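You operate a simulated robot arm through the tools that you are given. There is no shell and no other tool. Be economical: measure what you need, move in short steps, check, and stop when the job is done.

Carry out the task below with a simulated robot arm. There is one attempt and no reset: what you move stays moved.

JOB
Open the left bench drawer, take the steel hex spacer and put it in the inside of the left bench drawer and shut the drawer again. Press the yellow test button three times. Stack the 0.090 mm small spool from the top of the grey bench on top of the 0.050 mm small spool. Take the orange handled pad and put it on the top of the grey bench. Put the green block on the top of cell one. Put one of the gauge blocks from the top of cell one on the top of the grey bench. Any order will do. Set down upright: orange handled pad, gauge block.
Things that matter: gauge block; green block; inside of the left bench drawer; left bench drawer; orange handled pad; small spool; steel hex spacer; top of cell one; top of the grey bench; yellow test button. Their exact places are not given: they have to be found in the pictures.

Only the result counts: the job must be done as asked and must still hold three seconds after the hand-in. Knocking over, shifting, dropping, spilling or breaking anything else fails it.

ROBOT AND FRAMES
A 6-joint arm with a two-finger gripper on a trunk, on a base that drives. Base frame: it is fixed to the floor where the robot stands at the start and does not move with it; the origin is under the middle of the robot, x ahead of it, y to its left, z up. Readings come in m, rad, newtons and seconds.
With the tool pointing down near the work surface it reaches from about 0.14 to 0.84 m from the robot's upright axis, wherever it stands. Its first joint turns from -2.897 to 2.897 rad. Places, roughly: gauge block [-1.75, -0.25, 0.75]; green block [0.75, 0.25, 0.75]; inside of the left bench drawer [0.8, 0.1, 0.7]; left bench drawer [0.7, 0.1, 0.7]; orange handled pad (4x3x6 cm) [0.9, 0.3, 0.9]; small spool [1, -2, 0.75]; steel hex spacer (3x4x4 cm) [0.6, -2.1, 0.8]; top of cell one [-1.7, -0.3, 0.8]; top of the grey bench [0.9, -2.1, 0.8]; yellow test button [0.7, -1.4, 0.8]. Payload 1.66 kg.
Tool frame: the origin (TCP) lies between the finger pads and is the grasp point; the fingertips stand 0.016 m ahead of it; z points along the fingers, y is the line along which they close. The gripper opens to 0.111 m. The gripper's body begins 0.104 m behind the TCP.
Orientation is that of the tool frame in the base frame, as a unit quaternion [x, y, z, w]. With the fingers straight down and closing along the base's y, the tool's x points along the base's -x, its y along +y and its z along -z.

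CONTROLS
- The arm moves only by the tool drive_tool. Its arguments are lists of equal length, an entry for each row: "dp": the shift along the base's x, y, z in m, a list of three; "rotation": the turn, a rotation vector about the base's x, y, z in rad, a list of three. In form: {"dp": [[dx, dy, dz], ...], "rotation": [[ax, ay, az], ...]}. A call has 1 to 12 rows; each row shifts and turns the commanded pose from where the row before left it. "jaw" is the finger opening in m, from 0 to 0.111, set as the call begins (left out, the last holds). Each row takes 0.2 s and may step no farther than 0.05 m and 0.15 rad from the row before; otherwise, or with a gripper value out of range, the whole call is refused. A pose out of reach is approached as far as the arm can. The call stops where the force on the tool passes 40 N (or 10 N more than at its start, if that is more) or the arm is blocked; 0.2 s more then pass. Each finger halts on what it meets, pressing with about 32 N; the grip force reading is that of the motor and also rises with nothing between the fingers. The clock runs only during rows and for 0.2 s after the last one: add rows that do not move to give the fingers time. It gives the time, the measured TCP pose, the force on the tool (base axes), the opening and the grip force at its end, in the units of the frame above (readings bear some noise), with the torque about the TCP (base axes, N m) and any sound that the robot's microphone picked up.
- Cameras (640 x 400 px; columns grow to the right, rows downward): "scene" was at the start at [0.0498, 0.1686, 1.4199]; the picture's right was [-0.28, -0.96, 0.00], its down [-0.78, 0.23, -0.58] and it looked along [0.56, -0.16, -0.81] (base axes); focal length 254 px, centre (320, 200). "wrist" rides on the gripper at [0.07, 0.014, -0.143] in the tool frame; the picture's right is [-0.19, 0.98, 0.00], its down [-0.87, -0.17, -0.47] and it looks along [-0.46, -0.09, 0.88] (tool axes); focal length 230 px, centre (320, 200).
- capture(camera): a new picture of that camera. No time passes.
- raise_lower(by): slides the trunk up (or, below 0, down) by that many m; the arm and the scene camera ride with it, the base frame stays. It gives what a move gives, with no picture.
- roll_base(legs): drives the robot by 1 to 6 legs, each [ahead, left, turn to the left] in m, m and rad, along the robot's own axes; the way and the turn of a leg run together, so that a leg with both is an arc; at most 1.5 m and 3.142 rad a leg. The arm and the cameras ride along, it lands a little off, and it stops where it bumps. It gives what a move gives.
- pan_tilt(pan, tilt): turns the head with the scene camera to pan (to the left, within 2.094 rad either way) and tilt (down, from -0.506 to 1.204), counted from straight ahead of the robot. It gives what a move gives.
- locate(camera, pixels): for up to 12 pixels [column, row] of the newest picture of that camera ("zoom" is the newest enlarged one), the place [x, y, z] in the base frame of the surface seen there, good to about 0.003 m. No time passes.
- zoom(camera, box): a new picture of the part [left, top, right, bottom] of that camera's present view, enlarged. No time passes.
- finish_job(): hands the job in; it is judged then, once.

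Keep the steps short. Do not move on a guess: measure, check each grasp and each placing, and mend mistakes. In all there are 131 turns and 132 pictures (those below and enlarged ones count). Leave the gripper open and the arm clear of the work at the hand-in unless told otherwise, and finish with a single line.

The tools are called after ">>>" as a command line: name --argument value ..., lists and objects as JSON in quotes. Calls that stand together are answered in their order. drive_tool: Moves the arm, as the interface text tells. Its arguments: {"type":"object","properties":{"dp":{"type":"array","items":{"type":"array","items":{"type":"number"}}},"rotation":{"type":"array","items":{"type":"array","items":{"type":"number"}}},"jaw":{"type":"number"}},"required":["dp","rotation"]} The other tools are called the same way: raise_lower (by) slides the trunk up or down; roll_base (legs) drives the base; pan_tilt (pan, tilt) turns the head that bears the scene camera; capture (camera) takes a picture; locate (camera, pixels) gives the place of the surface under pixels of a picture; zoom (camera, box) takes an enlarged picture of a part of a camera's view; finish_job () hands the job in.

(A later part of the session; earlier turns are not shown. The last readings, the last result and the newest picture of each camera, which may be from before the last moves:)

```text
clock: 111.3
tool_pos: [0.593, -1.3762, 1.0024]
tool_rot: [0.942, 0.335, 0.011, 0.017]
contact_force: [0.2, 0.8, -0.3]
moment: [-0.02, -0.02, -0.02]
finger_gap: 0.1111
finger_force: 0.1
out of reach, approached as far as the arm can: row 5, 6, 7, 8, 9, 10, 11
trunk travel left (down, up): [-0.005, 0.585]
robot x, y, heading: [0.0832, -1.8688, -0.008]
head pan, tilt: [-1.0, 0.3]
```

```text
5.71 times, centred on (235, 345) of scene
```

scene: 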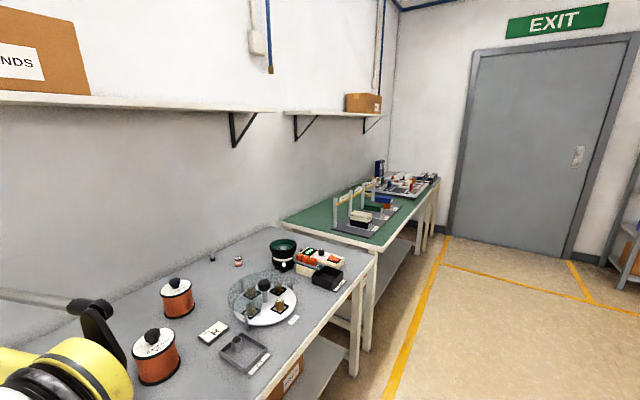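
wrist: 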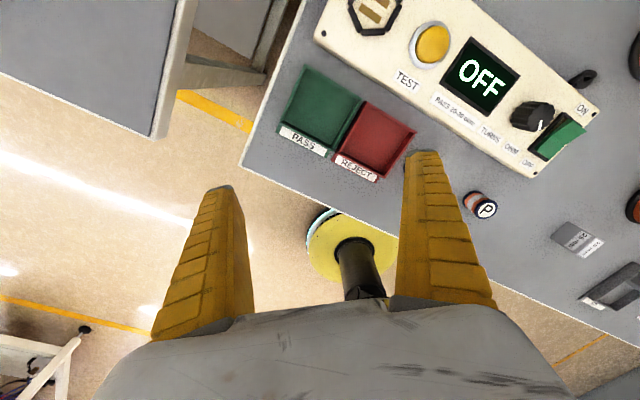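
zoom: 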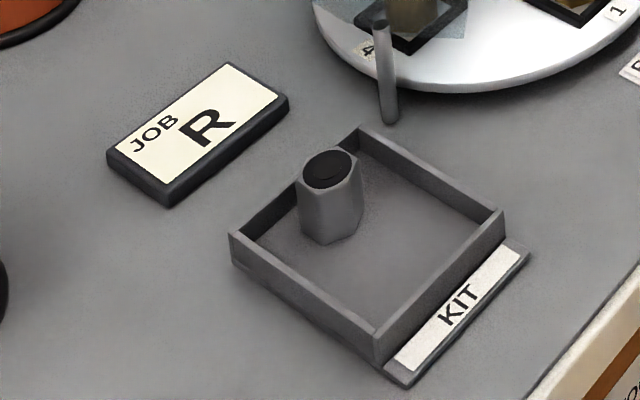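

>>> zoom --camera "scene" --box '[225, 230, 355, 320]'

>>> pan_tilt --pan 2.09 --tilt 0.1

>>> capture --camera "scene"

>>> pan_tilt --pan -2.09 --tilt 0.1

>>> capture --camera "scene"

```text
4.44 times, centred on (290, 275) of scene
```

zoom: 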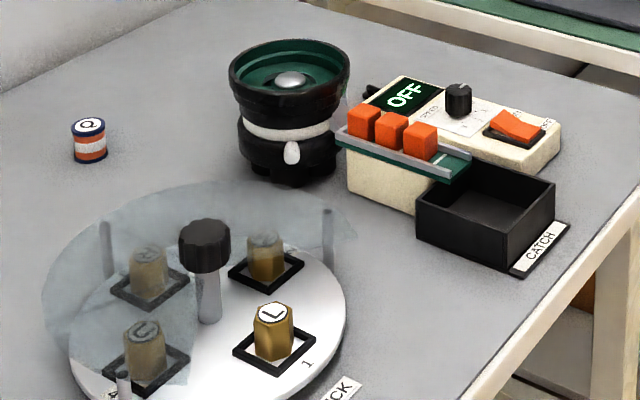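

```text
clock: 114.0
tool_pos: [0.5945, -1.3775, 1.0036]
tool_rot: [0.943, 0.333, 0.01, 0.016]
contact_force: [0.0, 0.2, 0.8]
moment: [-0.01, -0.02, 0.01]
finger_gap: 0.1108
finger_force: 0.2
trunk travel left (down, up): [-0.005, 0.585]
robot x, y, heading: [0.0868, -1.8672, -0.012]
head pan, tilt: [2.089, 0.099]
```

```text
55 pictures are left
```

scene: 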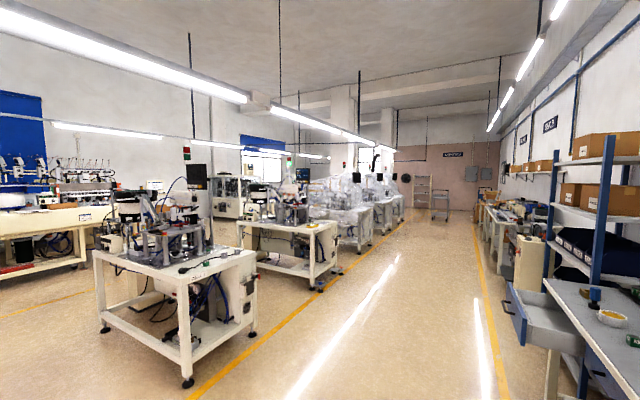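

```text
clock: 117.3
tool_pos: [0.5943, -1.3786, 1.0034]
tool_rot: [0.942, 0.334, 0.01, 0.017]
contact_force: [-0.5, 0.3, 0.8]
moment: [-0.02, 0.03, 0.0]
finger_gap: 0.1109
finger_force: 0.1
trunk travel left (down, up): [-0.005, 0.585]
robot x, y, heading: [0.0885, -1.8643, -0.007]
head pan, tilt: [-2.089, 0.099]
```

```text
54 pictures are left
```

scene: 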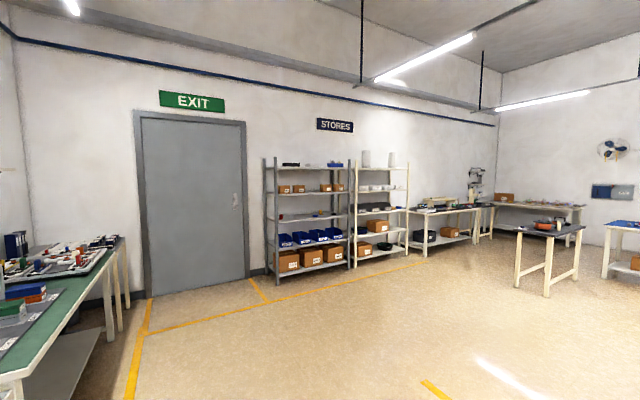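

No legend anywhere. Zooms are re-rendered sharply, so I compare wire thickness on each small spool by very tight zooms, moving the arm aside first.

>>> drive_tool --dp '[[0, 0, 0.04], [-0.03, 0, 0.03], [-0.03, 0, 0.03], [-0.03, -0.02, 0], [-0.03, -0.02, 0], [-0.03, -0.02, 0], [-0.03, -0.02, 0], [-0.03, -0.02, 0], [-0.03, -0.02, 0]]' --rotation '[[0, 0, -0.14], [0, 0, -0.14], [0, 0, -0.14], [0, 0, -0.14], [0, 0, -0.14], [0, 0, -0.14], [0, 0, -0.14], [0, 0, -0.14], [0, 0, -0.14]]'

>>> pan_tilt --pan -0.2 --tilt 0.85

>>> capture --camera "scene"

```text
clock: 119.3
tool_pos: [0.3549, -1.4973, 1.1032]
tool_rot: [0.958, -0.288, -0.001, 0.019]
contact_force: [0.8, 0.3, 0.2]
moment: [-0.01, -0.02, 0.02]
finger_gap: 0.1108
finger_force: 0.1
trunk travel left (down, up): [-0.005, 0.585]
robot x, y, heading: [0.0866, -1.867, -0.009]
head pan, tilt: [-2.089, 0.099]
```

```text
clock: 121.2
tool_pos: [0.3554, -1.4971, 1.1023]
tool_rot: [0.958, -0.285, -0.001, 0.02]
contact_force: [0.1, 0.5, 0.1]
moment: [0.01, 0.01, 0.01]
finger_gap: 0.1111
finger_force: 0.0
trunk travel left (down, up): [-0.005, 0.585]
robot x, y, heading: [0.0875, -1.8663, -0.013]
head pan, tilt: [-0.201, 0.85]
```

```text
53 pictures are left
```

scene: 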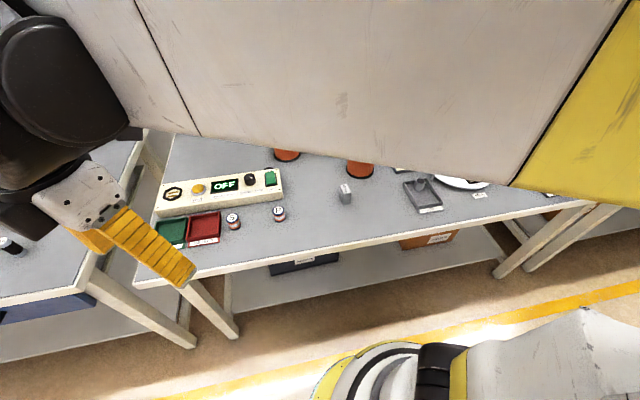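

>>> zoom --camera "scene" --box '[225, 210, 241, 232]'

>>> zoom --camera "scene" --box '[271, 203, 287, 225]'

>>> zoom --camera "scene" --box '[272, 148, 304, 168]'

>>> zoom --camera "scene" --box '[344, 158, 376, 178]'

```text
16.00 times, centred on (233, 221) of scene
```

zoom: 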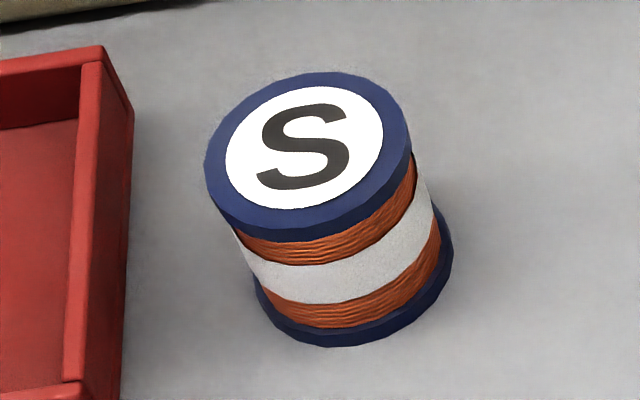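

```text
16.00 times, centred on (279, 214) of scene
```

zoom: 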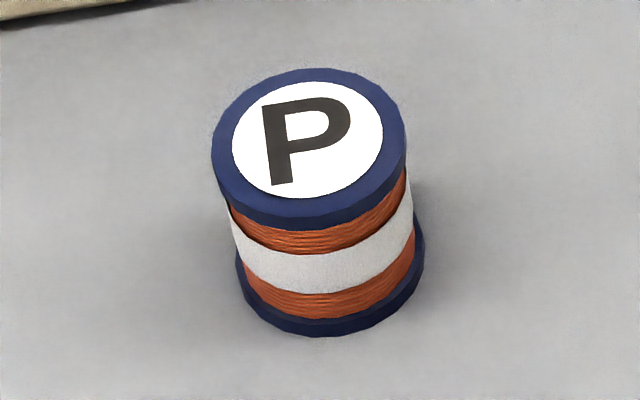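

```text
16.00 times, centred on (288, 158) of scene
```

zoom: 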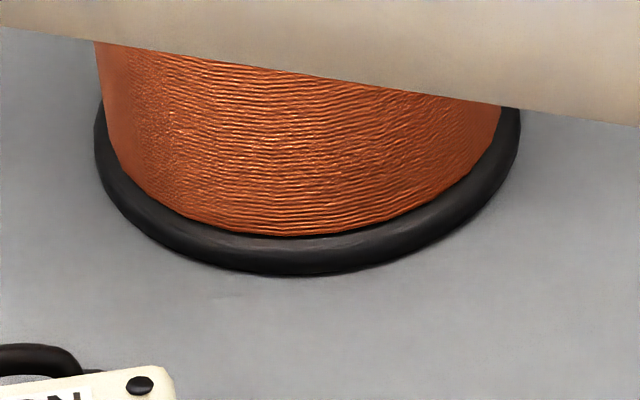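

```text
16.00 times, centred on (360, 168) of scene
```

zoom: 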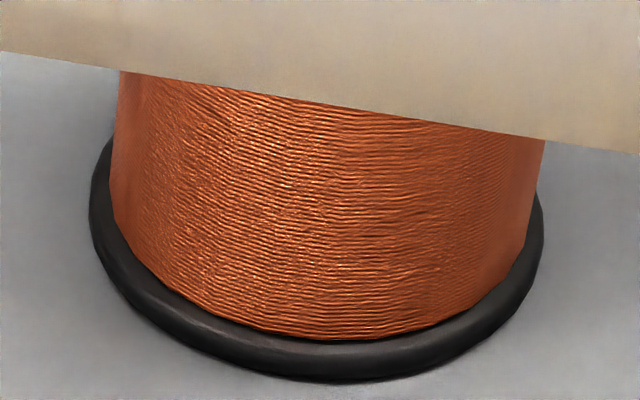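

Key insight: the mean of the mm-labelled copper drums matches the "small spool" hint (1, -2), so the "small spools" are the drums marked 0.050 / 0.090 / 0.100 mm. I turn the wrist back to normal.

>>> drive_tool --dp '[[0.01, -0.02, 0], [0.01, -0.02, 0], [0.01, -0.02, 0], [0.01, -0.02, 0], [0.01, -0.02, 0], [0.01, -0.02, 0], [0.01, -0.02, 0], [0.01, -0.02, 0], [0.01, -0.02, 0], [0.01, -0.02, 0], [0, 0, 0], [0, 0, 0]]' --rotation '[[0, 0, -0.145], [0, 0, -0.145], [0, 0, -0.145], [0, 0, -0.145], [0, 0, -0.145], [0, 0, -0.145], [0, 0, -0.145], [0, 0, -0.145], [0, 0, -0.145], [0, 0, -0.145], [0, 0, -0.145], [0, 0, -0.145]]'

>>> drive_tool --dp '[[0.03, -0.02, 0.0], [0.03, -0.02, 0.0], [0.03, -0.02, 0], [0, 0, 0], [0, 0, 0], [0, 0, 0]]' --rotation '[[0, 0, -0.145], [0, 0, -0.145], [0, 0, -0.145], [0, 0, -0.145], [0, 0, -0.145], [0, 0, -0.093]]'

>>> capture --camera "wrist"

```text
clock: 123.8
tool_pos: [0.454, -1.6969, 1.1021]
tool_rot: [-0.399, 0.917, 0.016, -0.012]
contact_force: [-0.4, -0.7, -0.1]
moment: [-0.01, 0.01, -0.01]
finger_gap: 0.1108
finger_force: 0.0
trunk travel left (down, up): [-0.005, 0.585]
robot x, y, heading: [0.0875, -1.8651, -0.013]
head pan, tilt: [-0.201, 0.85]
```

```text
clock: 125.2
tool_pos: [0.5432, -1.7577, 1.103]
tool_rot: [0.0, 1.0, 0.019, -0.005]
contact_force: [-0.3, 0.0, 0.2]
moment: [0.0, -0.01, 0.0]
finger_gap: 0.1109
finger_force: 0.0
trunk travel left (down, up): [-0.005, 0.585]
robot x, y, heading: [0.0887, -1.8651, -0.006]
head pan, tilt: [-0.201, 0.85]
```

```text
48 pictures are left
```

wrist: 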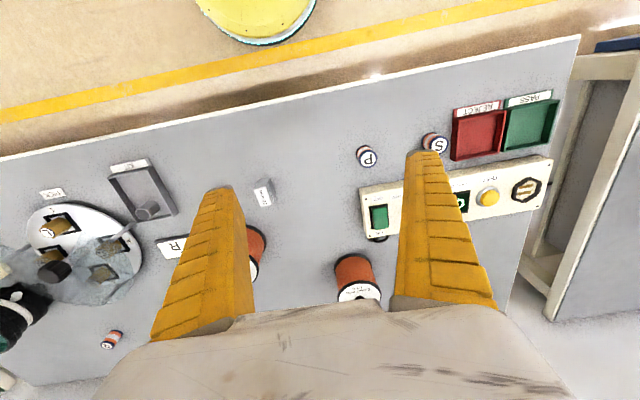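

First the button. I locate it and measure the drums visible.

>>> drive_tool --dp '[[0.0, 0.05, 0], [0, 0.05, 0], [0, 0.05, 0], [0, 0.05, 0], [0, 0.05, 0.0]]' --rotation '[[-0.038, 0, 0], [0, 0, 0], [0, 0, 0], [0, 0, 0], [0, 0, 0]]' --jaw 0.0

>>> zoom --camera "scene" --box '[150, 120, 400, 250]'

>>> locate --camera "zoom" --pixels '[[122, 170], [125, 178], [118, 165], [100, 175], [145, 195]]'

```text
clock: 126.4
tool_pos: [0.5438, -1.5067, 1.102]
tool_rot: [-0.002, 1.0, 0.0, -0.005]
contact_force: [0.8, 0.3, 0.6]
moment: [0.0, 0.02, -0.02]
finger_gap: 0.0
finger_force: 28.6
trunk travel left (down, up): [-0.005, 0.585]
robot x, y, heading: [0.0868, -1.8682, -0.013]
head pan, tilt: [-0.201, 0.85]
```

```text
2.56 times, centred on (275, 185) of scene
```

zoom: 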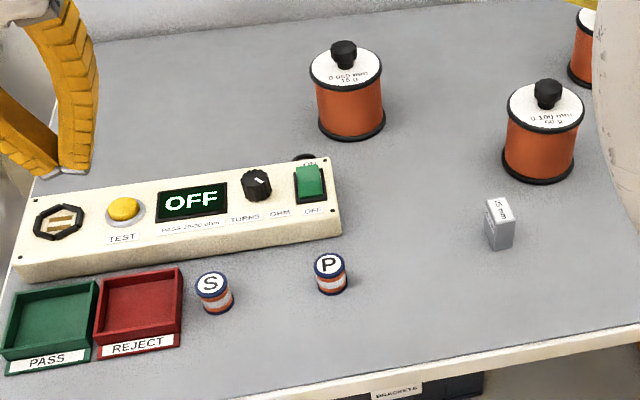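

```text
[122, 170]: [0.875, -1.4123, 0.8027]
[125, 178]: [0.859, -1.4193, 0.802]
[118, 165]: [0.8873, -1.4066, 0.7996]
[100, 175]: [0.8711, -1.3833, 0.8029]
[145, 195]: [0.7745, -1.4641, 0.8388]
```

>>> locate --camera "zoom" --pixels '[[124, 205], [110, 208], [139, 208], [124, 217], [124, 199], [343, 47], [332, 55], [356, 55], [345, 82], [312, 70], [380, 68], [350, 130]]'

```text
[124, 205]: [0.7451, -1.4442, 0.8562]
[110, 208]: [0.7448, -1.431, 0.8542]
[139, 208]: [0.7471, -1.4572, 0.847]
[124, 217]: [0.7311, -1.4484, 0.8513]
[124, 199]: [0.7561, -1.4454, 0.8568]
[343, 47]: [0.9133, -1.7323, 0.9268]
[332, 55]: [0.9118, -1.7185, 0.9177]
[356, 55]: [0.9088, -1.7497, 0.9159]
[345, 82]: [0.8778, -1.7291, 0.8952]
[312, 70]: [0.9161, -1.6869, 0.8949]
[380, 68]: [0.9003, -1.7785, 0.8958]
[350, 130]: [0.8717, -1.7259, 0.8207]
```

Button centre (0.745, -1.4445), top z≈0.857. Move above with closed fingers.

>>> drive_tool --dp '[[0.045, 0.015, 0], [0.045, 0.015, 0], [0.045, 0.015, 0], [0.045, 0.015, 0], [0.021, 0.002, -0.03], [0, 0, -0.045], [0, 0, -0.045], [0, 0, -0.045], [0, 0, -0.045]]' --rotation '[[0, 0.01, 0], [0, 0, 0], [0, 0, 0], [0, 0, 0], [0, 0, 0], [0, 0, 0], [0, 0, 0], [0, 0, 0], [0, 0, 0]]'

>>> capture --camera "wrist"

```text
clock: 128.4
tool_pos: [0.7388, -1.4511, 0.8861]
tool_rot: [-0.001, 1.0, 0.0, -0.01]
contact_force: [0.0, 0.7, 0.7]
moment: [0.01, -0.01, -0.03]
finger_gap: 0.0004
finger_force: 28.8
out of reach, approached as far as the arm can: row 4
trunk travel left (down, up): [-0.005, 0.585]
robot x, y, heading: [0.0876, -1.8662, -0.009]
head pan, tilt: [-0.201, 0.85]
```

```text
46 pictures are left
```

wrist: 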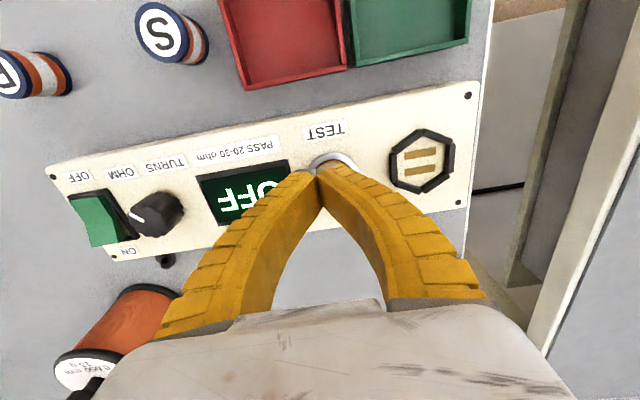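

Adjust 6 mm each way, then press slowly, watching the force.

>>> drive_tool --dp '[[0.006, 0.0065, 0], [0, 0, -0.006], [0, 0, -0.004], [0, 0, -0.002], [0, 0, -0.002], [0, 0, -0.002]]' --rotation '[[0, -0.02, 0], [0, 0, 0], [0, 0, 0], [0, 0, 0], [0, 0, 0], [0, 0, 0]]'

```text
clock: 129.8
tool_pos: [0.7443, -1.4456, 0.8726]
tool_rot: [-0.002, 1.0, 0.0, 0.001]
contact_force: [0.7, -0.3, 0.5]
moment: [-0.01, -0.01, 0.03]
finger_gap: 0.0002
finger_force: 28.5
trunk travel left (down, up): [-0.005, 0.585]
robot x, y, heading: [0.0869, -1.8722, -0.008]
head pan, tilt: [-0.201, 0.85]
```

>>> drive_tool --dp '[[0, 0, -0.002], [0, 0, -0.002], [0, 0, -0.002], [0, 0, -0.002]]' --rotation '[[0, 0, 0], [0, 0, 0], [0, 0, 0], [0, 0, 0]]'

```text
clock: 130.8
tool_pos: [0.7441, -1.4453, 0.8631]
tool_rot: [-0.002, 1.0, 0.001, 0.001]
contact_force: [0.0, 0.2, 2.1]
moment: [-0.01, 0.0, 0.01]
finger_gap: 0.0061
finger_force: 28.5
trunk travel left (down, up): [-0.005, 0.585]
robot x, y, heading: [0.0876, -1.8676, -0.008]
head pan, tilt: [-0.201, 0.85]
heard: click
```

One click heard. Lift fully, then press again the same way.

>>> drive_tool --dp '[[0, 0, 0.01], [0, 0, 0.01], [0, 0, 0]]' --rotation '[[0, 0, 0], [0, 0, 0], [0, 0, 0]]'

>>> drive_tool --dp '[[0, 0, -0.008], [0, 0, -0.004], [0, 0, -0.004], [0, 0, -0.002], [0, 0, -0.002]]' --rotation '[[0, 0, 0], [0, 0, 0], [0, 0, 0], [0, 0, 0], [0, 0, 0]]'

>>> drive_tool --dp '[[0, 0, 0.01], [0, 0, 0.01], [0, 0, 0]]' --rotation '[[0, 0, 0], [0, 0, 0], [0, 0, 0]]'

```text
clock: 131.6
tool_pos: [0.743, -1.4437, 0.883]
tool_rot: [-0.002, 1.0, -0.001, 0.002]
contact_force: [-0.5, 0.4, 0.7]
moment: [-0.01, -0.02, 0.02]
finger_gap: 0.0
finger_force: 28.4
trunk travel left (down, up): [-0.005, 0.585]
robot x, y, heading: [0.0846, -1.8665, -0.01]
head pan, tilt: [-0.201, 0.85]
```

```text
clock: 132.8
tool_pos: [0.7448, -1.4447, 0.8635]
tool_rot: [-0.001, 1.0, 0.0, 0.001]
contact_force: [0.6, 0.7, 1.5]
moment: [-0.01, -0.05, 0.01]
finger_gap: 0.0063
finger_force: 28.0
trunk travel left (down, up): [-0.005, 0.585]
robot x, y, heading: [0.0889, -1.8699, -0.007]
head pan, tilt: [-0.201, 0.85]
heard: click
```

```text
clock: 133.6
tool_pos: [0.7445, -1.4448, 0.8835]
tool_rot: [-0.001, 1.0, 0.001, 0.001]
contact_force: [0.5, -0.1, -0.5]
moment: [-0.01, 0.0, -0.01]
finger_gap: 0.0
finger_force: 28.2
trunk travel left (down, up): [-0.005, 0.585]
robot x, y, heading: [0.0903, -1.8694, -0.012]
head pan, tilt: [-0.201, 0.85]
```

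Second click heard. Third press.

>>> drive_tool --dp '[[0, 0, -0.008], [0, 0, -0.004], [0, 0, -0.004], [0, 0, -0.002], [0, 0, -0.002]]' --rotation '[[0, 0, 0], [0, 0, 0], [0, 0, 0], [0, 0, 0], [0, 0, 0]]'

>>> drive_tool --dp '[[0, 0, 0.02], [0, 0, 0.04], [0, 0, 0.05], [0, 0, 0.05], [0, 0, 0.05], [-0.04, -0.03, 0.02], [-0.04, -0.03, 0], [-0.04, -0.03, 0], [-0.04, -0.03, 0], [-0.04, -0.03, 0], [-0.04, -0.03, 0], [-0.04, -0.03, 0]]' --rotation '[[0, 0, 0], [0, 0, 0], [0, 0, 0], [0, 0, 0], [0, 0, 0], [0, 0, 0], [0, 0, 0], [0, 0, 0], [0, 0, 0], [0, 0, 0], [0, 0, 0], [0, 0, 0]]'

```text
clock: 134.8
tool_pos: [0.7434, -1.4448, 0.8643]
tool_rot: [-0.001, 1.0, 0.0, 0.002]
contact_force: [0.0, -0.9, 0.9]
moment: [-0.01, -0.01, 0.01]
finger_gap: 0.006
finger_force: 28.7
trunk travel left (down, up): [-0.005, 0.585]
robot x, y, heading: [0.084, -1.8683, -0.005]
head pan, tilt: [-0.201, 0.85]
```

```text
refused: row 6 steps farther than a row can; nothing moved
```

No click yet (z 0.8643, a hair higher). Press 1–2 mm further.

>>> drive_tool --dp '[[0, 0, -0.001], [0, 0, -0.001]]' --rotation '[[0, 0, 0], [0, 0, 0]]'

```text
clock: 135.4
tool_pos: [0.7437, -1.4445, 0.8612]
tool_rot: [-0.002, 1.0, 0.0, 0.001]
contact_force: [0.7, 0.5, 1.7]
moment: [-0.01, -0.01, -0.04]
finger_gap: 0.0059
finger_force: 28.4
trunk travel left (down, up): [-0.005, 0.585]
robot x, y, heading: [0.0865, -1.8646, -0.006]
head pan, tilt: [-0.201, 0.85]
heard: click
```

Third click heard. Lift well away and retract.

>>> drive_tool --dp '[[0, 0, 0.02], [0, 0, 0.04], [0, 0, 0.05], [0, 0, 0.05], [0, 0, 0.05], [-0.035, -0.03, 0.01], [-0.035, -0.03, 0], [-0.035, -0.03, 0], [-0.035, -0.03, 0], [-0.035, -0.03, 0], [-0.035, -0.03, 0], [-0.035, -0.03, 0]]' --rotation '[[0, 0, 0], [0, 0, 0], [0, 0, 0], [0, 0, 0], [0, 0, 0], [0, 0, 0], [0, 0, 0], [0, 0, 0], [0, 0, 0], [0, 0, 0], [0, 0, 0], [0, 0, 0]]' --jaw 0.0

>>> pan_tilt --pan -0.35 --tilt 0.75

>>> capture --camera "scene"

```text
clock: 138.0
tool_pos: [0.4891, -1.6592, 1.0768]
tool_rot: [-0.002, 1.0, 0.001, 0.001]
contact_force: [-0.2, 0.3, 0.4]
moment: [-0.02, -0.02, -0.01]
finger_gap: 0.0004
finger_force: 29.2
out of reach, approached as far as the arm can: row 5
trunk travel left (down, up): [-0.005, 0.585]
robot x, y, heading: [0.091, -1.8656, -0.007]
head pan, tilt: [-0.201, 0.85]
```

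```text
clock: 138.7
tool_pos: [0.4924, -1.6595, 1.0771]
tool_rot: [-0.002, 1.0, 0.0, 0.001]
contact_force: [-0.1, -0.3, 0.2]
moment: [0.01, 0.01, -0.01]
finger_gap: 0.0
finger_force: 28.5
trunk travel left (down, up): [-0.005, 0.585]
robot x, y, heading: [0.0858, -1.8658, -0.005]
head pan, tilt: [-0.351, 0.75]
```

```text
45 pictures are left
```

scene: 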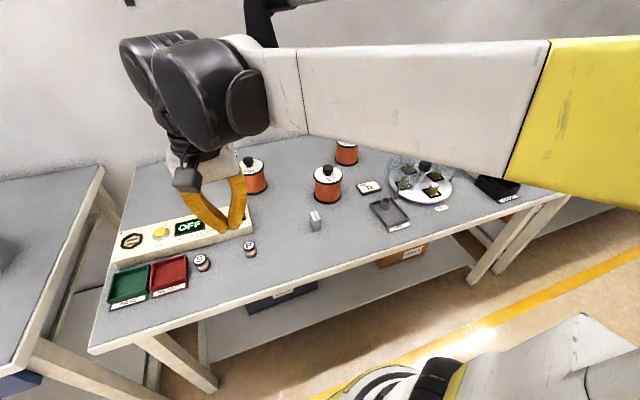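

>>> zoom --camera "scene" --box '[300, 130, 400, 210]'

>>> locate --camera "zoom" --pixels '[[228, 110], [360, 110], [295, 120], [295, 200], [172, 180], [195, 250], [115, 320], [225, 320], [175, 330], [410, 330], [455, 310], [500, 350]]'

```text
5.00 times, centred on (350, 170) of scene
```

zoom: 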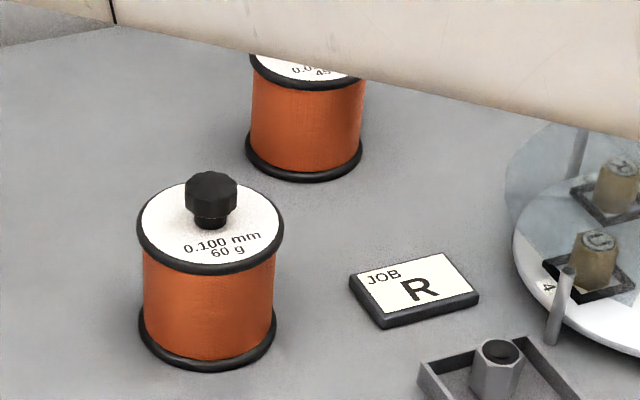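

```text
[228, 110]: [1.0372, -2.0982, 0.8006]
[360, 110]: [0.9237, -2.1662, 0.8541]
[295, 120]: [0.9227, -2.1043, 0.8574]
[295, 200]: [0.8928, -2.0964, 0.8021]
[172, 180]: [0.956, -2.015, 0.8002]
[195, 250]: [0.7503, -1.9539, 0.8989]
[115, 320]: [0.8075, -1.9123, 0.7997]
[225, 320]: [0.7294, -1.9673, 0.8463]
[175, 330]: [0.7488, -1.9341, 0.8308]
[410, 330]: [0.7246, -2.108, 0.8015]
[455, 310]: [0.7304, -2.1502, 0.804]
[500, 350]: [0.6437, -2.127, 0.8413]
```

The 0.090 drum is near (0.96, -2.12) and the 0.050 drum at (0.913, -1.732). I need to stand closer; check how far my base extends.

>>> locate --camera "scene" --pixels '[[330, 393], [360, 372], [395, 355], [420, 345], [250, 310], [300, 345], [380, 330]]'

```text
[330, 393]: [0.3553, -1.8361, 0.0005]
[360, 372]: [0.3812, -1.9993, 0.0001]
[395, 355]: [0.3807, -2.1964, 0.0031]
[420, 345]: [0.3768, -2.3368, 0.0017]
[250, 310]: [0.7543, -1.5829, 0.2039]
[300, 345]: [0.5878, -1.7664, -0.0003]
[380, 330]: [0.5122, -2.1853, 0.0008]
```

>>> locate --camera "scene" --pixels '[[352, 390], [365, 378], [385, 364], [400, 358], [415, 354], [438, 350]]'

```text
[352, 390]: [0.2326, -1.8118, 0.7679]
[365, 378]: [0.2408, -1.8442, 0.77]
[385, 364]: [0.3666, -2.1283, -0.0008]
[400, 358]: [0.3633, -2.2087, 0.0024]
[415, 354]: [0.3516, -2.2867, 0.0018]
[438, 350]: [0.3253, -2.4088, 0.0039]
```

The body ring extends only ~0.16 m from the axis, so moving ahead 0.11 m is safe. Do that and shift right.

>>> roll_base --legs '[[0.11, -0.06, 0]]'

>>> drive_tool --dp '[[0, -0.04, 0.02], [0, -0.04, 0], [0, -0.04, 0], [0, -0.04, 0], [0, -0.04, 0], [0, -0.04, 0], [0, -0.04, 0], [0.02, -0.04, 0], [0.02, -0.03, 0], [0.03, -0.03, 0], [0.03, 0, 0]]' --rotation '[[0, 0, 0], [0, 0, 0], [0, 0, 0], [0, 0, 0], [0, 0, 0], [0, 0, 0], [0, 0, 0], [0, 0, 0], [0, 0, 0], [0, 0, 0], [0, 0, 0]]' --jaw 0.06

>>> capture --camera "wrist"

```text
clock: 140.0
tool_pos: [0.6019, -1.7203, 1.0764]
tool_rot: [-0.003, 1.0, 0.0, 0.001]
contact_force: [0.6, 0.3, -0.3]
moment: [0.0, -0.02, -0.01]
finger_gap: 0.0
finger_force: 28.9
trunk travel left (down, up): [-0.005, 0.585]
robot x, y, heading: [0.1975, -1.9303, -0.01]
head pan, tilt: [-0.351, 0.75]
```

```text
clock: 142.4
tool_pos: [0.7043, -2.1013, 1.0968]
tool_rot: [-0.002, 1.0, 0.001, 0.0]
contact_force: [0.1, 0.1, 0.3]
moment: [0.01, 0.03, 0.0]
finger_gap: 0.0621
finger_force: 1.7
trunk travel left (down, up): [-0.005, 0.585]
robot x, y, heading: [0.1984, -1.9275, -0.008]
head pan, tilt: [-0.351, 0.75]
```

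```text
43 pictures are left
```

wrist: 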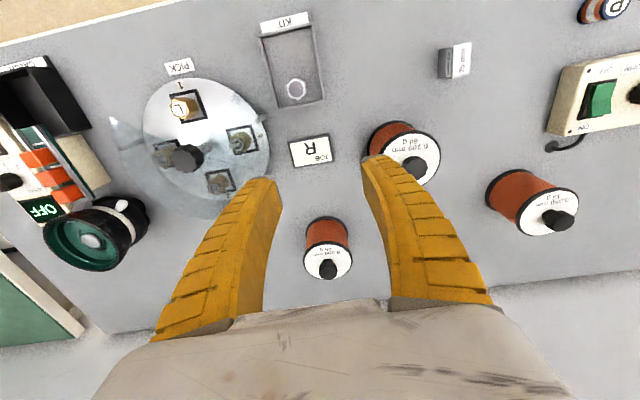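

>>> zoom --camera "wrist" --box '[280, 200, 380, 290]'

>>> locate --camera "zoom" --pixels '[[305, 310], [270, 310], [340, 310], [305, 340], [305, 280], [200, 265], [410, 260], [300, 120]]'

>>> locate --camera "wrist" --pixels '[[557, 221], [548, 219], [568, 219], [516, 213], [579, 200], [420, 166], [296, 90]]'

```text
4.44 times, centred on (330, 245) of wrist
```

zoom: 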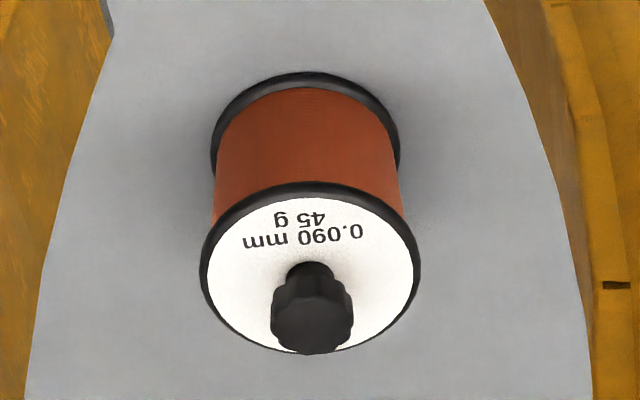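

```text
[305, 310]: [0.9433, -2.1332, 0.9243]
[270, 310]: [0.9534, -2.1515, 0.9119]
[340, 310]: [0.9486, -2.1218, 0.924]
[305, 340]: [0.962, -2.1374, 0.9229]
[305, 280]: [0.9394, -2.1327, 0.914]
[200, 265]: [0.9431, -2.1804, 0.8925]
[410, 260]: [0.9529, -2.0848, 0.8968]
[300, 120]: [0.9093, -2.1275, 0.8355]
```

```text
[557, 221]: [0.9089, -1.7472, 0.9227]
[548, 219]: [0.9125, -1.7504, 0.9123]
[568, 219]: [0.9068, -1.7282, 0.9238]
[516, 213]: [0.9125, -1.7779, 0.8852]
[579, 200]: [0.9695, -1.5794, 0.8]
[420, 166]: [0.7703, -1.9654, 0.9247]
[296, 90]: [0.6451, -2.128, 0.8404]
```

0.090 drum centre (0.951, -2.133), knob top 0.924. Move above it.

>>> drive_tool --dp '[[0.05, -0.006, 0], [0.05, -0.006, 0], [0.05, -0.006, 0], [0.05, -0.007, -0.0], [0.047, -0.007, -0.01], [0, 0, -0.045], [0, 0, -0.045], [0, 0, -0.03]]' --rotation '[[0, 0, 0], [0, 0, 0], [0, 0, 0], [0, 0, 0], [0, 0, 0], [0, 0, 0], [0, 0, 0], [0, 0, 0]]'

>>> capture --camera "wrist"

```text
refused: row 1 steps farther than a row can; nothing moved
```

```text
41 pictures are left
```

wrist: 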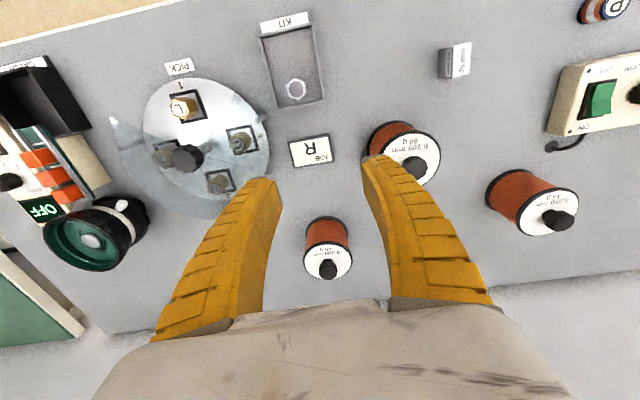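

>>> drive_tool --dp '[[0.042, -0.005, 0], [0.042, -0.005, 0], [0.041, -0.005, 0], [0.041, -0.005, 0], [0.041, -0.006, 0], [0.04, -0.006, -0.01], [0, 0, -0.045], [0, 0, -0.045], [0, 0, -0.03]]' --rotation '[[0, 0, 0], [0, 0, 0], [0, 0, 0], [0, 0, 0], [0, 0, 0], [0, 0, 0], [0, 0, 0], [0, 0, 0], [0, 0, 0]]'

>>> capture --camera "wrist"

```text
clock: 144.4
tool_pos: [0.945, -2.1276, 0.9617]
tool_rot: [-0.003, 1.0, 0.0, 0.001]
contact_force: [0.0, 0.3, 0.0]
moment: [0.02, 0.0, 0.01]
finger_gap: 0.062
finger_force: 1.3
out of reach, approached as far as the arm can: row 6
trunk travel left (down, up): [-0.005, 0.585]
robot x, y, heading: [0.2015, -1.9308, -0.007]
head pan, tilt: [-0.351, 0.75]
```

```text
40 pictures are left
```

wrist: 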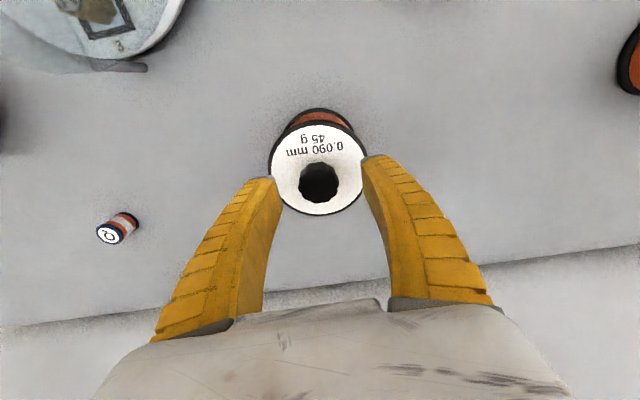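

>>> locate --camera "wrist" --pixels '[[319, 184], [300, 184], [338, 184], [319, 166], [319, 200], [270, 165], [365, 165]]'

```text
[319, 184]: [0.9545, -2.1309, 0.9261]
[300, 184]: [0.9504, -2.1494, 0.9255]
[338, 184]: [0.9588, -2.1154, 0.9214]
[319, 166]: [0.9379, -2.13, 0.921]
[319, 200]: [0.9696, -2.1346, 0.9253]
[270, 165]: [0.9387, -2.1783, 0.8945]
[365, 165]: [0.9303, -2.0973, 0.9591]
```

Knob centre (0.954, -2.132). Adjust, descend to z 0.916 and grip the knob.

>>> drive_tool --dp '[[0.008, -0.004, 0], [0, 0, -0.025], [0, 0, -0.02], [0, 0, 0]]' --rotation '[[0, 0, 0], [0, 0, 0], [0, 0, 0], [0, 0, 0]]'

>>> drive_tool --dp '[[0, 0, 0], [0, 0, 0], [0, 0, 0]]' --rotation '[[0, 0, 0], [0, 0, 0], [0, 0, 0]]' --jaw 0.0

>>> drive_tool --dp '[[0, 0, 0.02], [0, 0, 0.03], [0, 0, 0.03]]' --rotation '[[0, 0, 0], [0, 0, 0], [0, 0, 0]]'

>>> capture --camera "wrist"

```text
clock: 145.4
tool_pos: [0.9515, -2.1345, 0.9157]
tool_rot: [-0.003, 1.0, 0.0, 0.001]
contact_force: [-0.1, -0.3, -0.3]
moment: [-0.02, -0.02, 0.0]
finger_gap: 0.0618
finger_force: 1.1
trunk travel left (down, up): [-0.005, 0.585]
robot x, y, heading: [0.1965, -1.9272, -0.006]
head pan, tilt: [-0.351, 0.75]
```

```text
clock: 146.2
tool_pos: [0.9513, -2.1334, 0.9168]
tool_rot: [-0.003, 1.0, 0.001, 0.001]
contact_force: [1.9, 3.4, 0.7]
moment: [0.03, -0.61, 0.11]
finger_gap: 0.0323
finger_force: 31.6
trunk travel left (down, up): [-0.005, 0.585]
robot x, y, heading: [0.2001, -1.9285, -0.005]
head pan, tilt: [-0.351, 0.75]
```

```text
clock: 147.0
tool_pos: [0.953, -2.1345, 0.9996]
tool_rot: [-0.002, 1.0, 0.0, 0.0]
contact_force: [-0.3, -0.9, -11.6]
moment: [-0.05, 0.01, -0.03]
finger_gap: 0.0286
finger_force: 32.2
trunk travel left (down, up): [-0.005, 0.585]
robot x, y, heading: [0.1997, -1.9269, -0.008]
head pan, tilt: [-0.351, 0.75]
```

```text
39 pictures are left
```

wrist: 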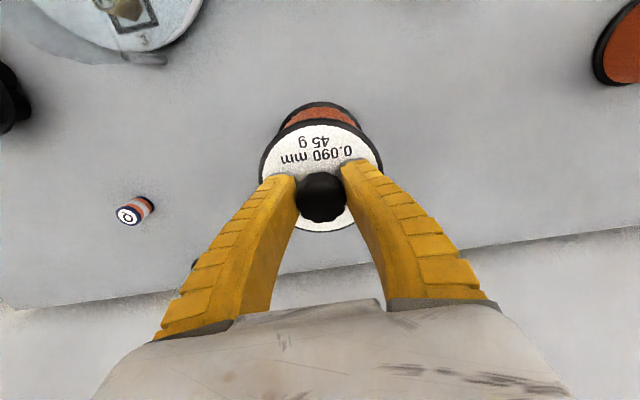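

Held by the knob, ≈11 N weight. Raise the trunk 0.1 m for clearance, then carry toward the 0.050 drum.

>>> raise_lower --by 0.1

>>> drive_tool --dp '[[-0.005, 0.045, 0], [-0.005, 0.045, 0], [-0.005, 0.045, 0], [-0.005, 0.045, 0], [-0.005, 0.045, 0], [-0.005, 0.045, 0], [-0.005, 0.045, 0]]' --rotation '[[0, 0, 0], [0, 0, 0], [0, 0, 0], [0, 0, 0], [0, 0, 0], [0, 0, 0], [0, 0, 0]]'

>>> pan_tilt --pan 0.2 --tilt 0.75

>>> capture --camera "wrist"

>>> capture --camera "scene"

```text
clock: 148.3
tool_pos: [0.9529, -2.1341, 1.0975]
tool_rot: [-0.003, 1.0, 0.0, 0.0]
contact_force: [0.0, -0.4, -11.3]
moment: [0.02, 0.03, 0.0]
finger_gap: 0.0284
finger_force: 31.9
trunk travel left (down, up): [-0.105, 0.485]
robot x, y, heading: [0.1983, -1.9251, -0.009]
head pan, tilt: [-0.351, 0.75]
```

```text
clock: 149.9
tool_pos: [0.9171, -1.8177, 1.0968]
tool_rot: [-0.002, 1.0, -0.001, 0.0]
contact_force: [1.0, 0.3, -11.8]
moment: [-0.02, 0.02, -0.01]
finger_gap: 0.0285
finger_force: 32.1
trunk travel left (down, up): [-0.105, 0.485]
robot x, y, heading: [0.1946, -1.9302, -0.01]
head pan, tilt: [-0.351, 0.75]
```

```text
clock: 150.9
tool_pos: [0.9177, -1.8194, 1.097]
tool_rot: [-0.003, 1.0, 0.0, 0.0]
contact_force: [0.1, 0.0, -11.0]
moment: [0.02, 0.03, -0.05]
finger_gap: 0.0284
finger_force: 31.9
trunk travel left (down, up): [-0.105, 0.485]
robot x, y, heading: [0.1962, -1.9275, -0.01]
head pan, tilt: [0.201, 0.75]
```

```text
38 pictures are left
```

wrist: 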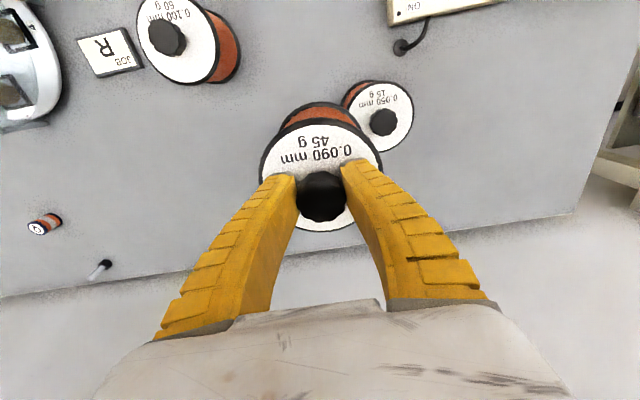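

```text
37 pictures are left
```

scene: 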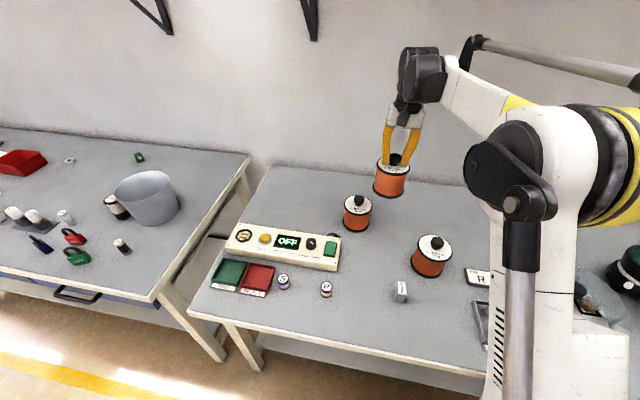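

>>> locate --camera "wrist" --pixels '[[383, 122], [371, 122], [395, 122], [383, 110], [383, 134], [405, 110], [395, 148]]'

>>> zoom --camera "scene" --box '[330, 140, 430, 240]'

>>> locate --camera "zoom" --pixels '[[175, 245], [155, 243], [192, 243], [175, 232], [330, 235], [430, 235], [385, 255], [120, 270], [240, 265]]'

```text
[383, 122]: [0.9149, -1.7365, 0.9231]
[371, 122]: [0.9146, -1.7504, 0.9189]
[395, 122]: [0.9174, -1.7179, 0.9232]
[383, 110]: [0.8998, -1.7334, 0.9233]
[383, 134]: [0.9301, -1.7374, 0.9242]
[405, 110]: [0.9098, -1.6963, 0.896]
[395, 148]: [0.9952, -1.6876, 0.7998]
```

```text
4.00 times, centred on (380, 190) of scene
```

zoom: 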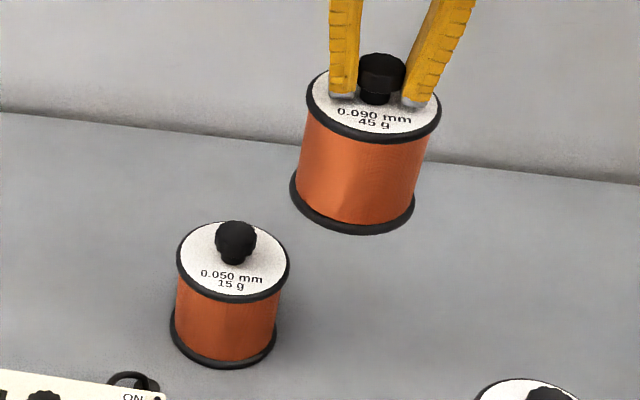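

```text
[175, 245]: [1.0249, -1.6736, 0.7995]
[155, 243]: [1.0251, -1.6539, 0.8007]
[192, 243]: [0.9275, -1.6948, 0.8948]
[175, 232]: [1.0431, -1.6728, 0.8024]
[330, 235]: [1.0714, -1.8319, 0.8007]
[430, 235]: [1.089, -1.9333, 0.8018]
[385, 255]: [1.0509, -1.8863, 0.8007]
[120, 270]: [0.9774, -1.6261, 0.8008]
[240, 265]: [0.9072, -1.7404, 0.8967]
```

Target for TCP: (0.912, -1.734). Move above and lower to just above the knob.

>>> drive_tool --dp '[[-0.002, 0.04, 0], [-0.003, 0.03, 0], [0, 0.0155, 0], [0, 0, -0.02], [0, 0, -0.02], [0, 0, 0]]' --rotation '[[0, 0, 0], [0, 0, 0], [0, 0, 0], [0, 0, 0], [0, 0, 0], [0, 0, 0]]'

>>> zoom --camera "scene" --box '[310, 130, 410, 240]'

```text
clock: 152.3
tool_pos: [0.9136, -1.7343, 1.0566]
tool_rot: [-0.003, 1.0, -0.001, 0.0]
contact_force: [-0.4, 0.3, -11.6]
moment: [0.02, 0.08, -0.04]
finger_gap: 0.0281
finger_force: 32.4
trunk travel left (down, up): [-0.105, 0.485]
robot x, y, heading: [0.1978, -1.928, -0.006]
head pan, tilt: [0.201, 0.75]
```

```text
3.64 times, centred on (360, 185) of scene
```

zoom: 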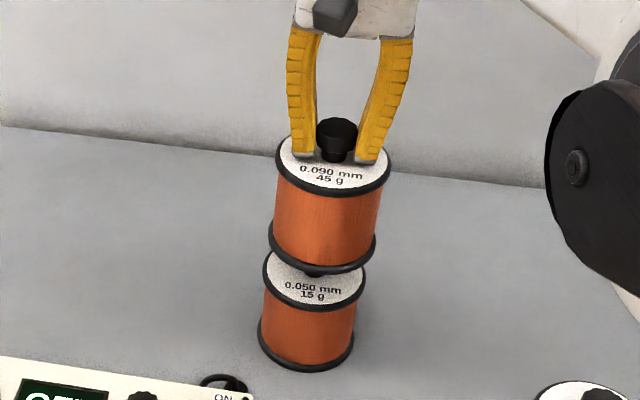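

Aligned. Lower slowly, watching the weight transfer.

>>> drive_tool --dp '[[-0.001, 0, -0.004], [0, 0, -0.004], [0, 0, -0.003], [0, 0, -0.002]]' --rotation '[[0, 0, 0], [0, 0, 0], [0, 0, 0], [0, 0, 0]]'

>>> drive_tool --dp '[[0, 0, -0.002], [0, 0, -0.002]]' --rotation '[[0, 0, 0], [0, 0, 0]]'

```text
clock: 153.3
tool_pos: [0.912, -1.7343, 1.0441]
tool_rot: [-0.003, 1.0, 0.001, 0.0]
contact_force: [1.0, -0.7, -3.3]
moment: [-0.01, -0.19, -0.03]
finger_gap: 0.0286
finger_force: 32.7
trunk travel left (down, up): [-0.105, 0.485]
robot x, y, heading: [0.199, -1.9335, -0.004]
head pan, tilt: [0.201, 0.75]
```

```text
clock: 153.9
tool_pos: [0.9091, -1.7333, 1.0433]
tool_rot: [-0.002, 1.0, -0.001, 0.001]
contact_force: [-4.8, -0.8, 17.7]
moment: [0.01, 0.12, -0.07]
finger_gap: 0.0309
finger_force: 31.7
trunk travel left (down, up): [-0.105, 0.485]
robot x, y, heading: [0.1951, -1.9331, -0.004]
head pan, tilt: [0.201, 0.75]
```

It rests on the knob (contact at z≈1.043). Ease up 2 mm so pressure is relieved, and check alignment.

>>> drive_tool --dp '[[0.002, 0, 0.0025], [0, 0, 0]]' --rotation '[[0, 0, 0], [0, 0, 0]]'

>>> zoom --camera "scene" --box '[320, 150, 400, 240]'

```text
clock: 154.5
tool_pos: [0.9129, -1.7331, 1.0446]
tool_rot: [-0.003, 1.0, 0.001, 0.001]
contact_force: [-5.8, -0.2, 8.2]
moment: [-0.03, 0.29, 0.03]
finger_gap: 0.0282
finger_force: 32.0
trunk travel left (down, up): [-0.105, 0.485]
robot x, y, heading: [0.199, -1.9286, -0.009]
head pan, tilt: [0.201, 0.75]
```

```text
4.44 times, centred on (360, 195) of scene
```

zoom: 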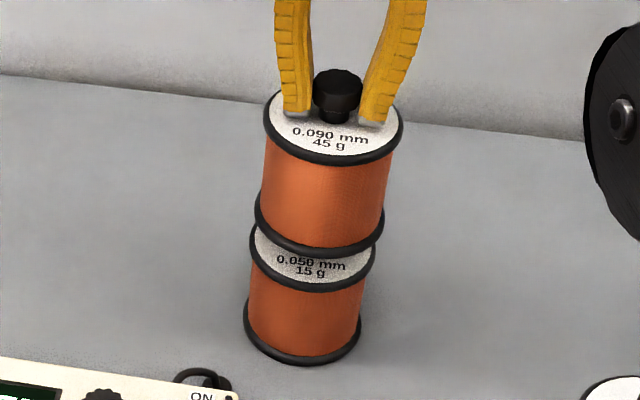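

Still pressing with sideways stress. Lift a few mm to clear, then re-seat gently.

>>> drive_tool --dp '[[0, 0, 0.004], [0, 0, 0]]' --rotation '[[0, 0, 0], [0, 0, 0]]'

>>> locate --camera "scene" --pixels '[[358, 213], [345, 205], [372, 205], [358, 225], [365, 194], [352, 192], [340, 170]]'

>>> zoom --camera "scene" --box '[320, 150, 400, 240]'

>>> locate --camera "zoom" --pixels '[[322, 250], [310, 320], [310, 285], [306, 355], [275, 270], [345, 280], [290, 240], [350, 245], [265, 190], [380, 190]]'

```text
clock: 155.1
tool_pos: [0.9137, -1.7332, 1.0475]
tool_rot: [-0.003, 1.0, 0.0, 0.001]
contact_force: [0.8, 0.6, -12.1]
moment: [0.03, 0.08, -0.01]
finger_gap: 0.0281
finger_force: 32.5
trunk travel left (down, up): [-0.105, 0.485]
robot x, y, heading: [0.1999, -1.9284, -0.01]
head pan, tilt: [0.201, 0.75]
```

```text
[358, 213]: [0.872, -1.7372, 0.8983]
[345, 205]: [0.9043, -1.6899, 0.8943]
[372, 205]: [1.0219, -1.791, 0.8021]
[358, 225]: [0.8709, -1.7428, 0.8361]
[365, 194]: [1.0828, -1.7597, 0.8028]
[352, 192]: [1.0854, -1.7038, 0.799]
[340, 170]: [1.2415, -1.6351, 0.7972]
```

```text
4.44 times, centred on (360, 195) of scene
```

zoom: 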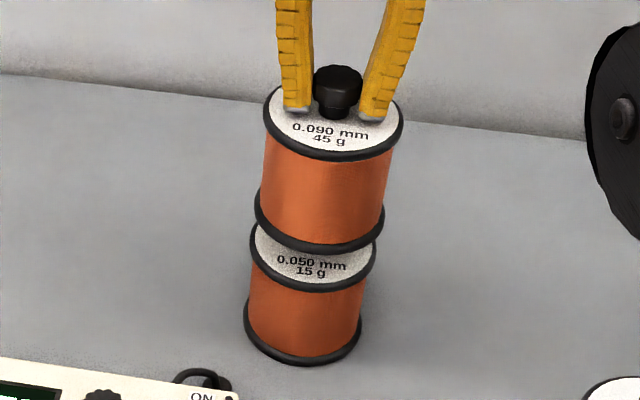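

```text
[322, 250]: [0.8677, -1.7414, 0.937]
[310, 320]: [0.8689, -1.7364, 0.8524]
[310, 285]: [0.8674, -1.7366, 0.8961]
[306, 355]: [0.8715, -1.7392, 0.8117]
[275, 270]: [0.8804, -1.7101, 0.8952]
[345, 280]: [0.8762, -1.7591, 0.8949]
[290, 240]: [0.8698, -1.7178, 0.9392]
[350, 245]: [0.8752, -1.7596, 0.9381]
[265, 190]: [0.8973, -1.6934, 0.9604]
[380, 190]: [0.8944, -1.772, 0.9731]
```

Upper and lower flange fronts both read x≈0.8675 – aligned. Re-seat with 1 mm steps.

>>> drive_tool --dp '[[0, 0, -0.001], [0, 0, -0.001], [0, 0, -0.001], [0, 0, 0]]' --rotation '[[0, 0, 0], [0, 0, 0], [0, 0, 0], [0, 0, 0]]'

```text
clock: 156.1
tool_pos: [0.913, -1.7333, 1.0446]
tool_rot: [-0.003, 1.0, 0.0, 0.0]
contact_force: [0.2, 1.3, -4.0]
moment: [0.11, -0.19, 0.01]
finger_gap: 0.0286
finger_force: 31.7
trunk travel left (down, up): [-0.105, 0.485]
robot x, y, heading: [0.2005, -1.928, -0.007]
head pan, tilt: [0.201, 0.75]
```

Mostly carried by the knob now (−4 N left). One more 0.7 mm, then open.

>>> drive_tool --dp '[[0, 0, -0.0005], [0, 0, 0]]' --rotation '[[0, 0, 0], [0, 0, 0]]'

>>> drive_tool --dp '[[0, 0, 0], [0, 0, 0]]' --rotation '[[0, 0, 0], [0, 0, 0]]' --jaw 0.06

>>> zoom --camera "scene" --box '[320, 150, 400, 240]'

```text
clock: 156.7
tool_pos: [0.9127, -1.732, 1.0449]
tool_rot: [-0.003, 1.0, 0.0, 0.0]
contact_force: [0.3, -0.1, -3.1]
moment: [0.07, -0.16, 0.02]
finger_gap: 0.0289
finger_force: 31.6
trunk travel left (down, up): [-0.105, 0.485]
robot x, y, heading: [0.1941, -1.9277, -0.005]
head pan, tilt: [0.201, 0.75]
```

```text
clock: 157.3
tool_pos: [0.9124, -1.7326, 1.0443]
tool_rot: [-0.003, 1.0, 0.0, 0.001]
contact_force: [0.2, 0.6, -0.1]
moment: [-0.04, 0.03, -0.01]
finger_gap: 0.0621
finger_force: 1.1
trunk travel left (down, up): [-0.105, 0.485]
robot x, y, heading: [0.2, -1.9304, -0.009]
head pan, tilt: [0.201, 0.75]
```

```text
4.44 times, centred on (360, 195) of scene
```

zoom: 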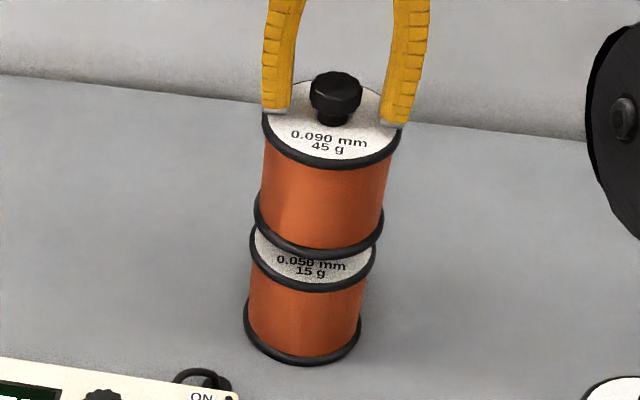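

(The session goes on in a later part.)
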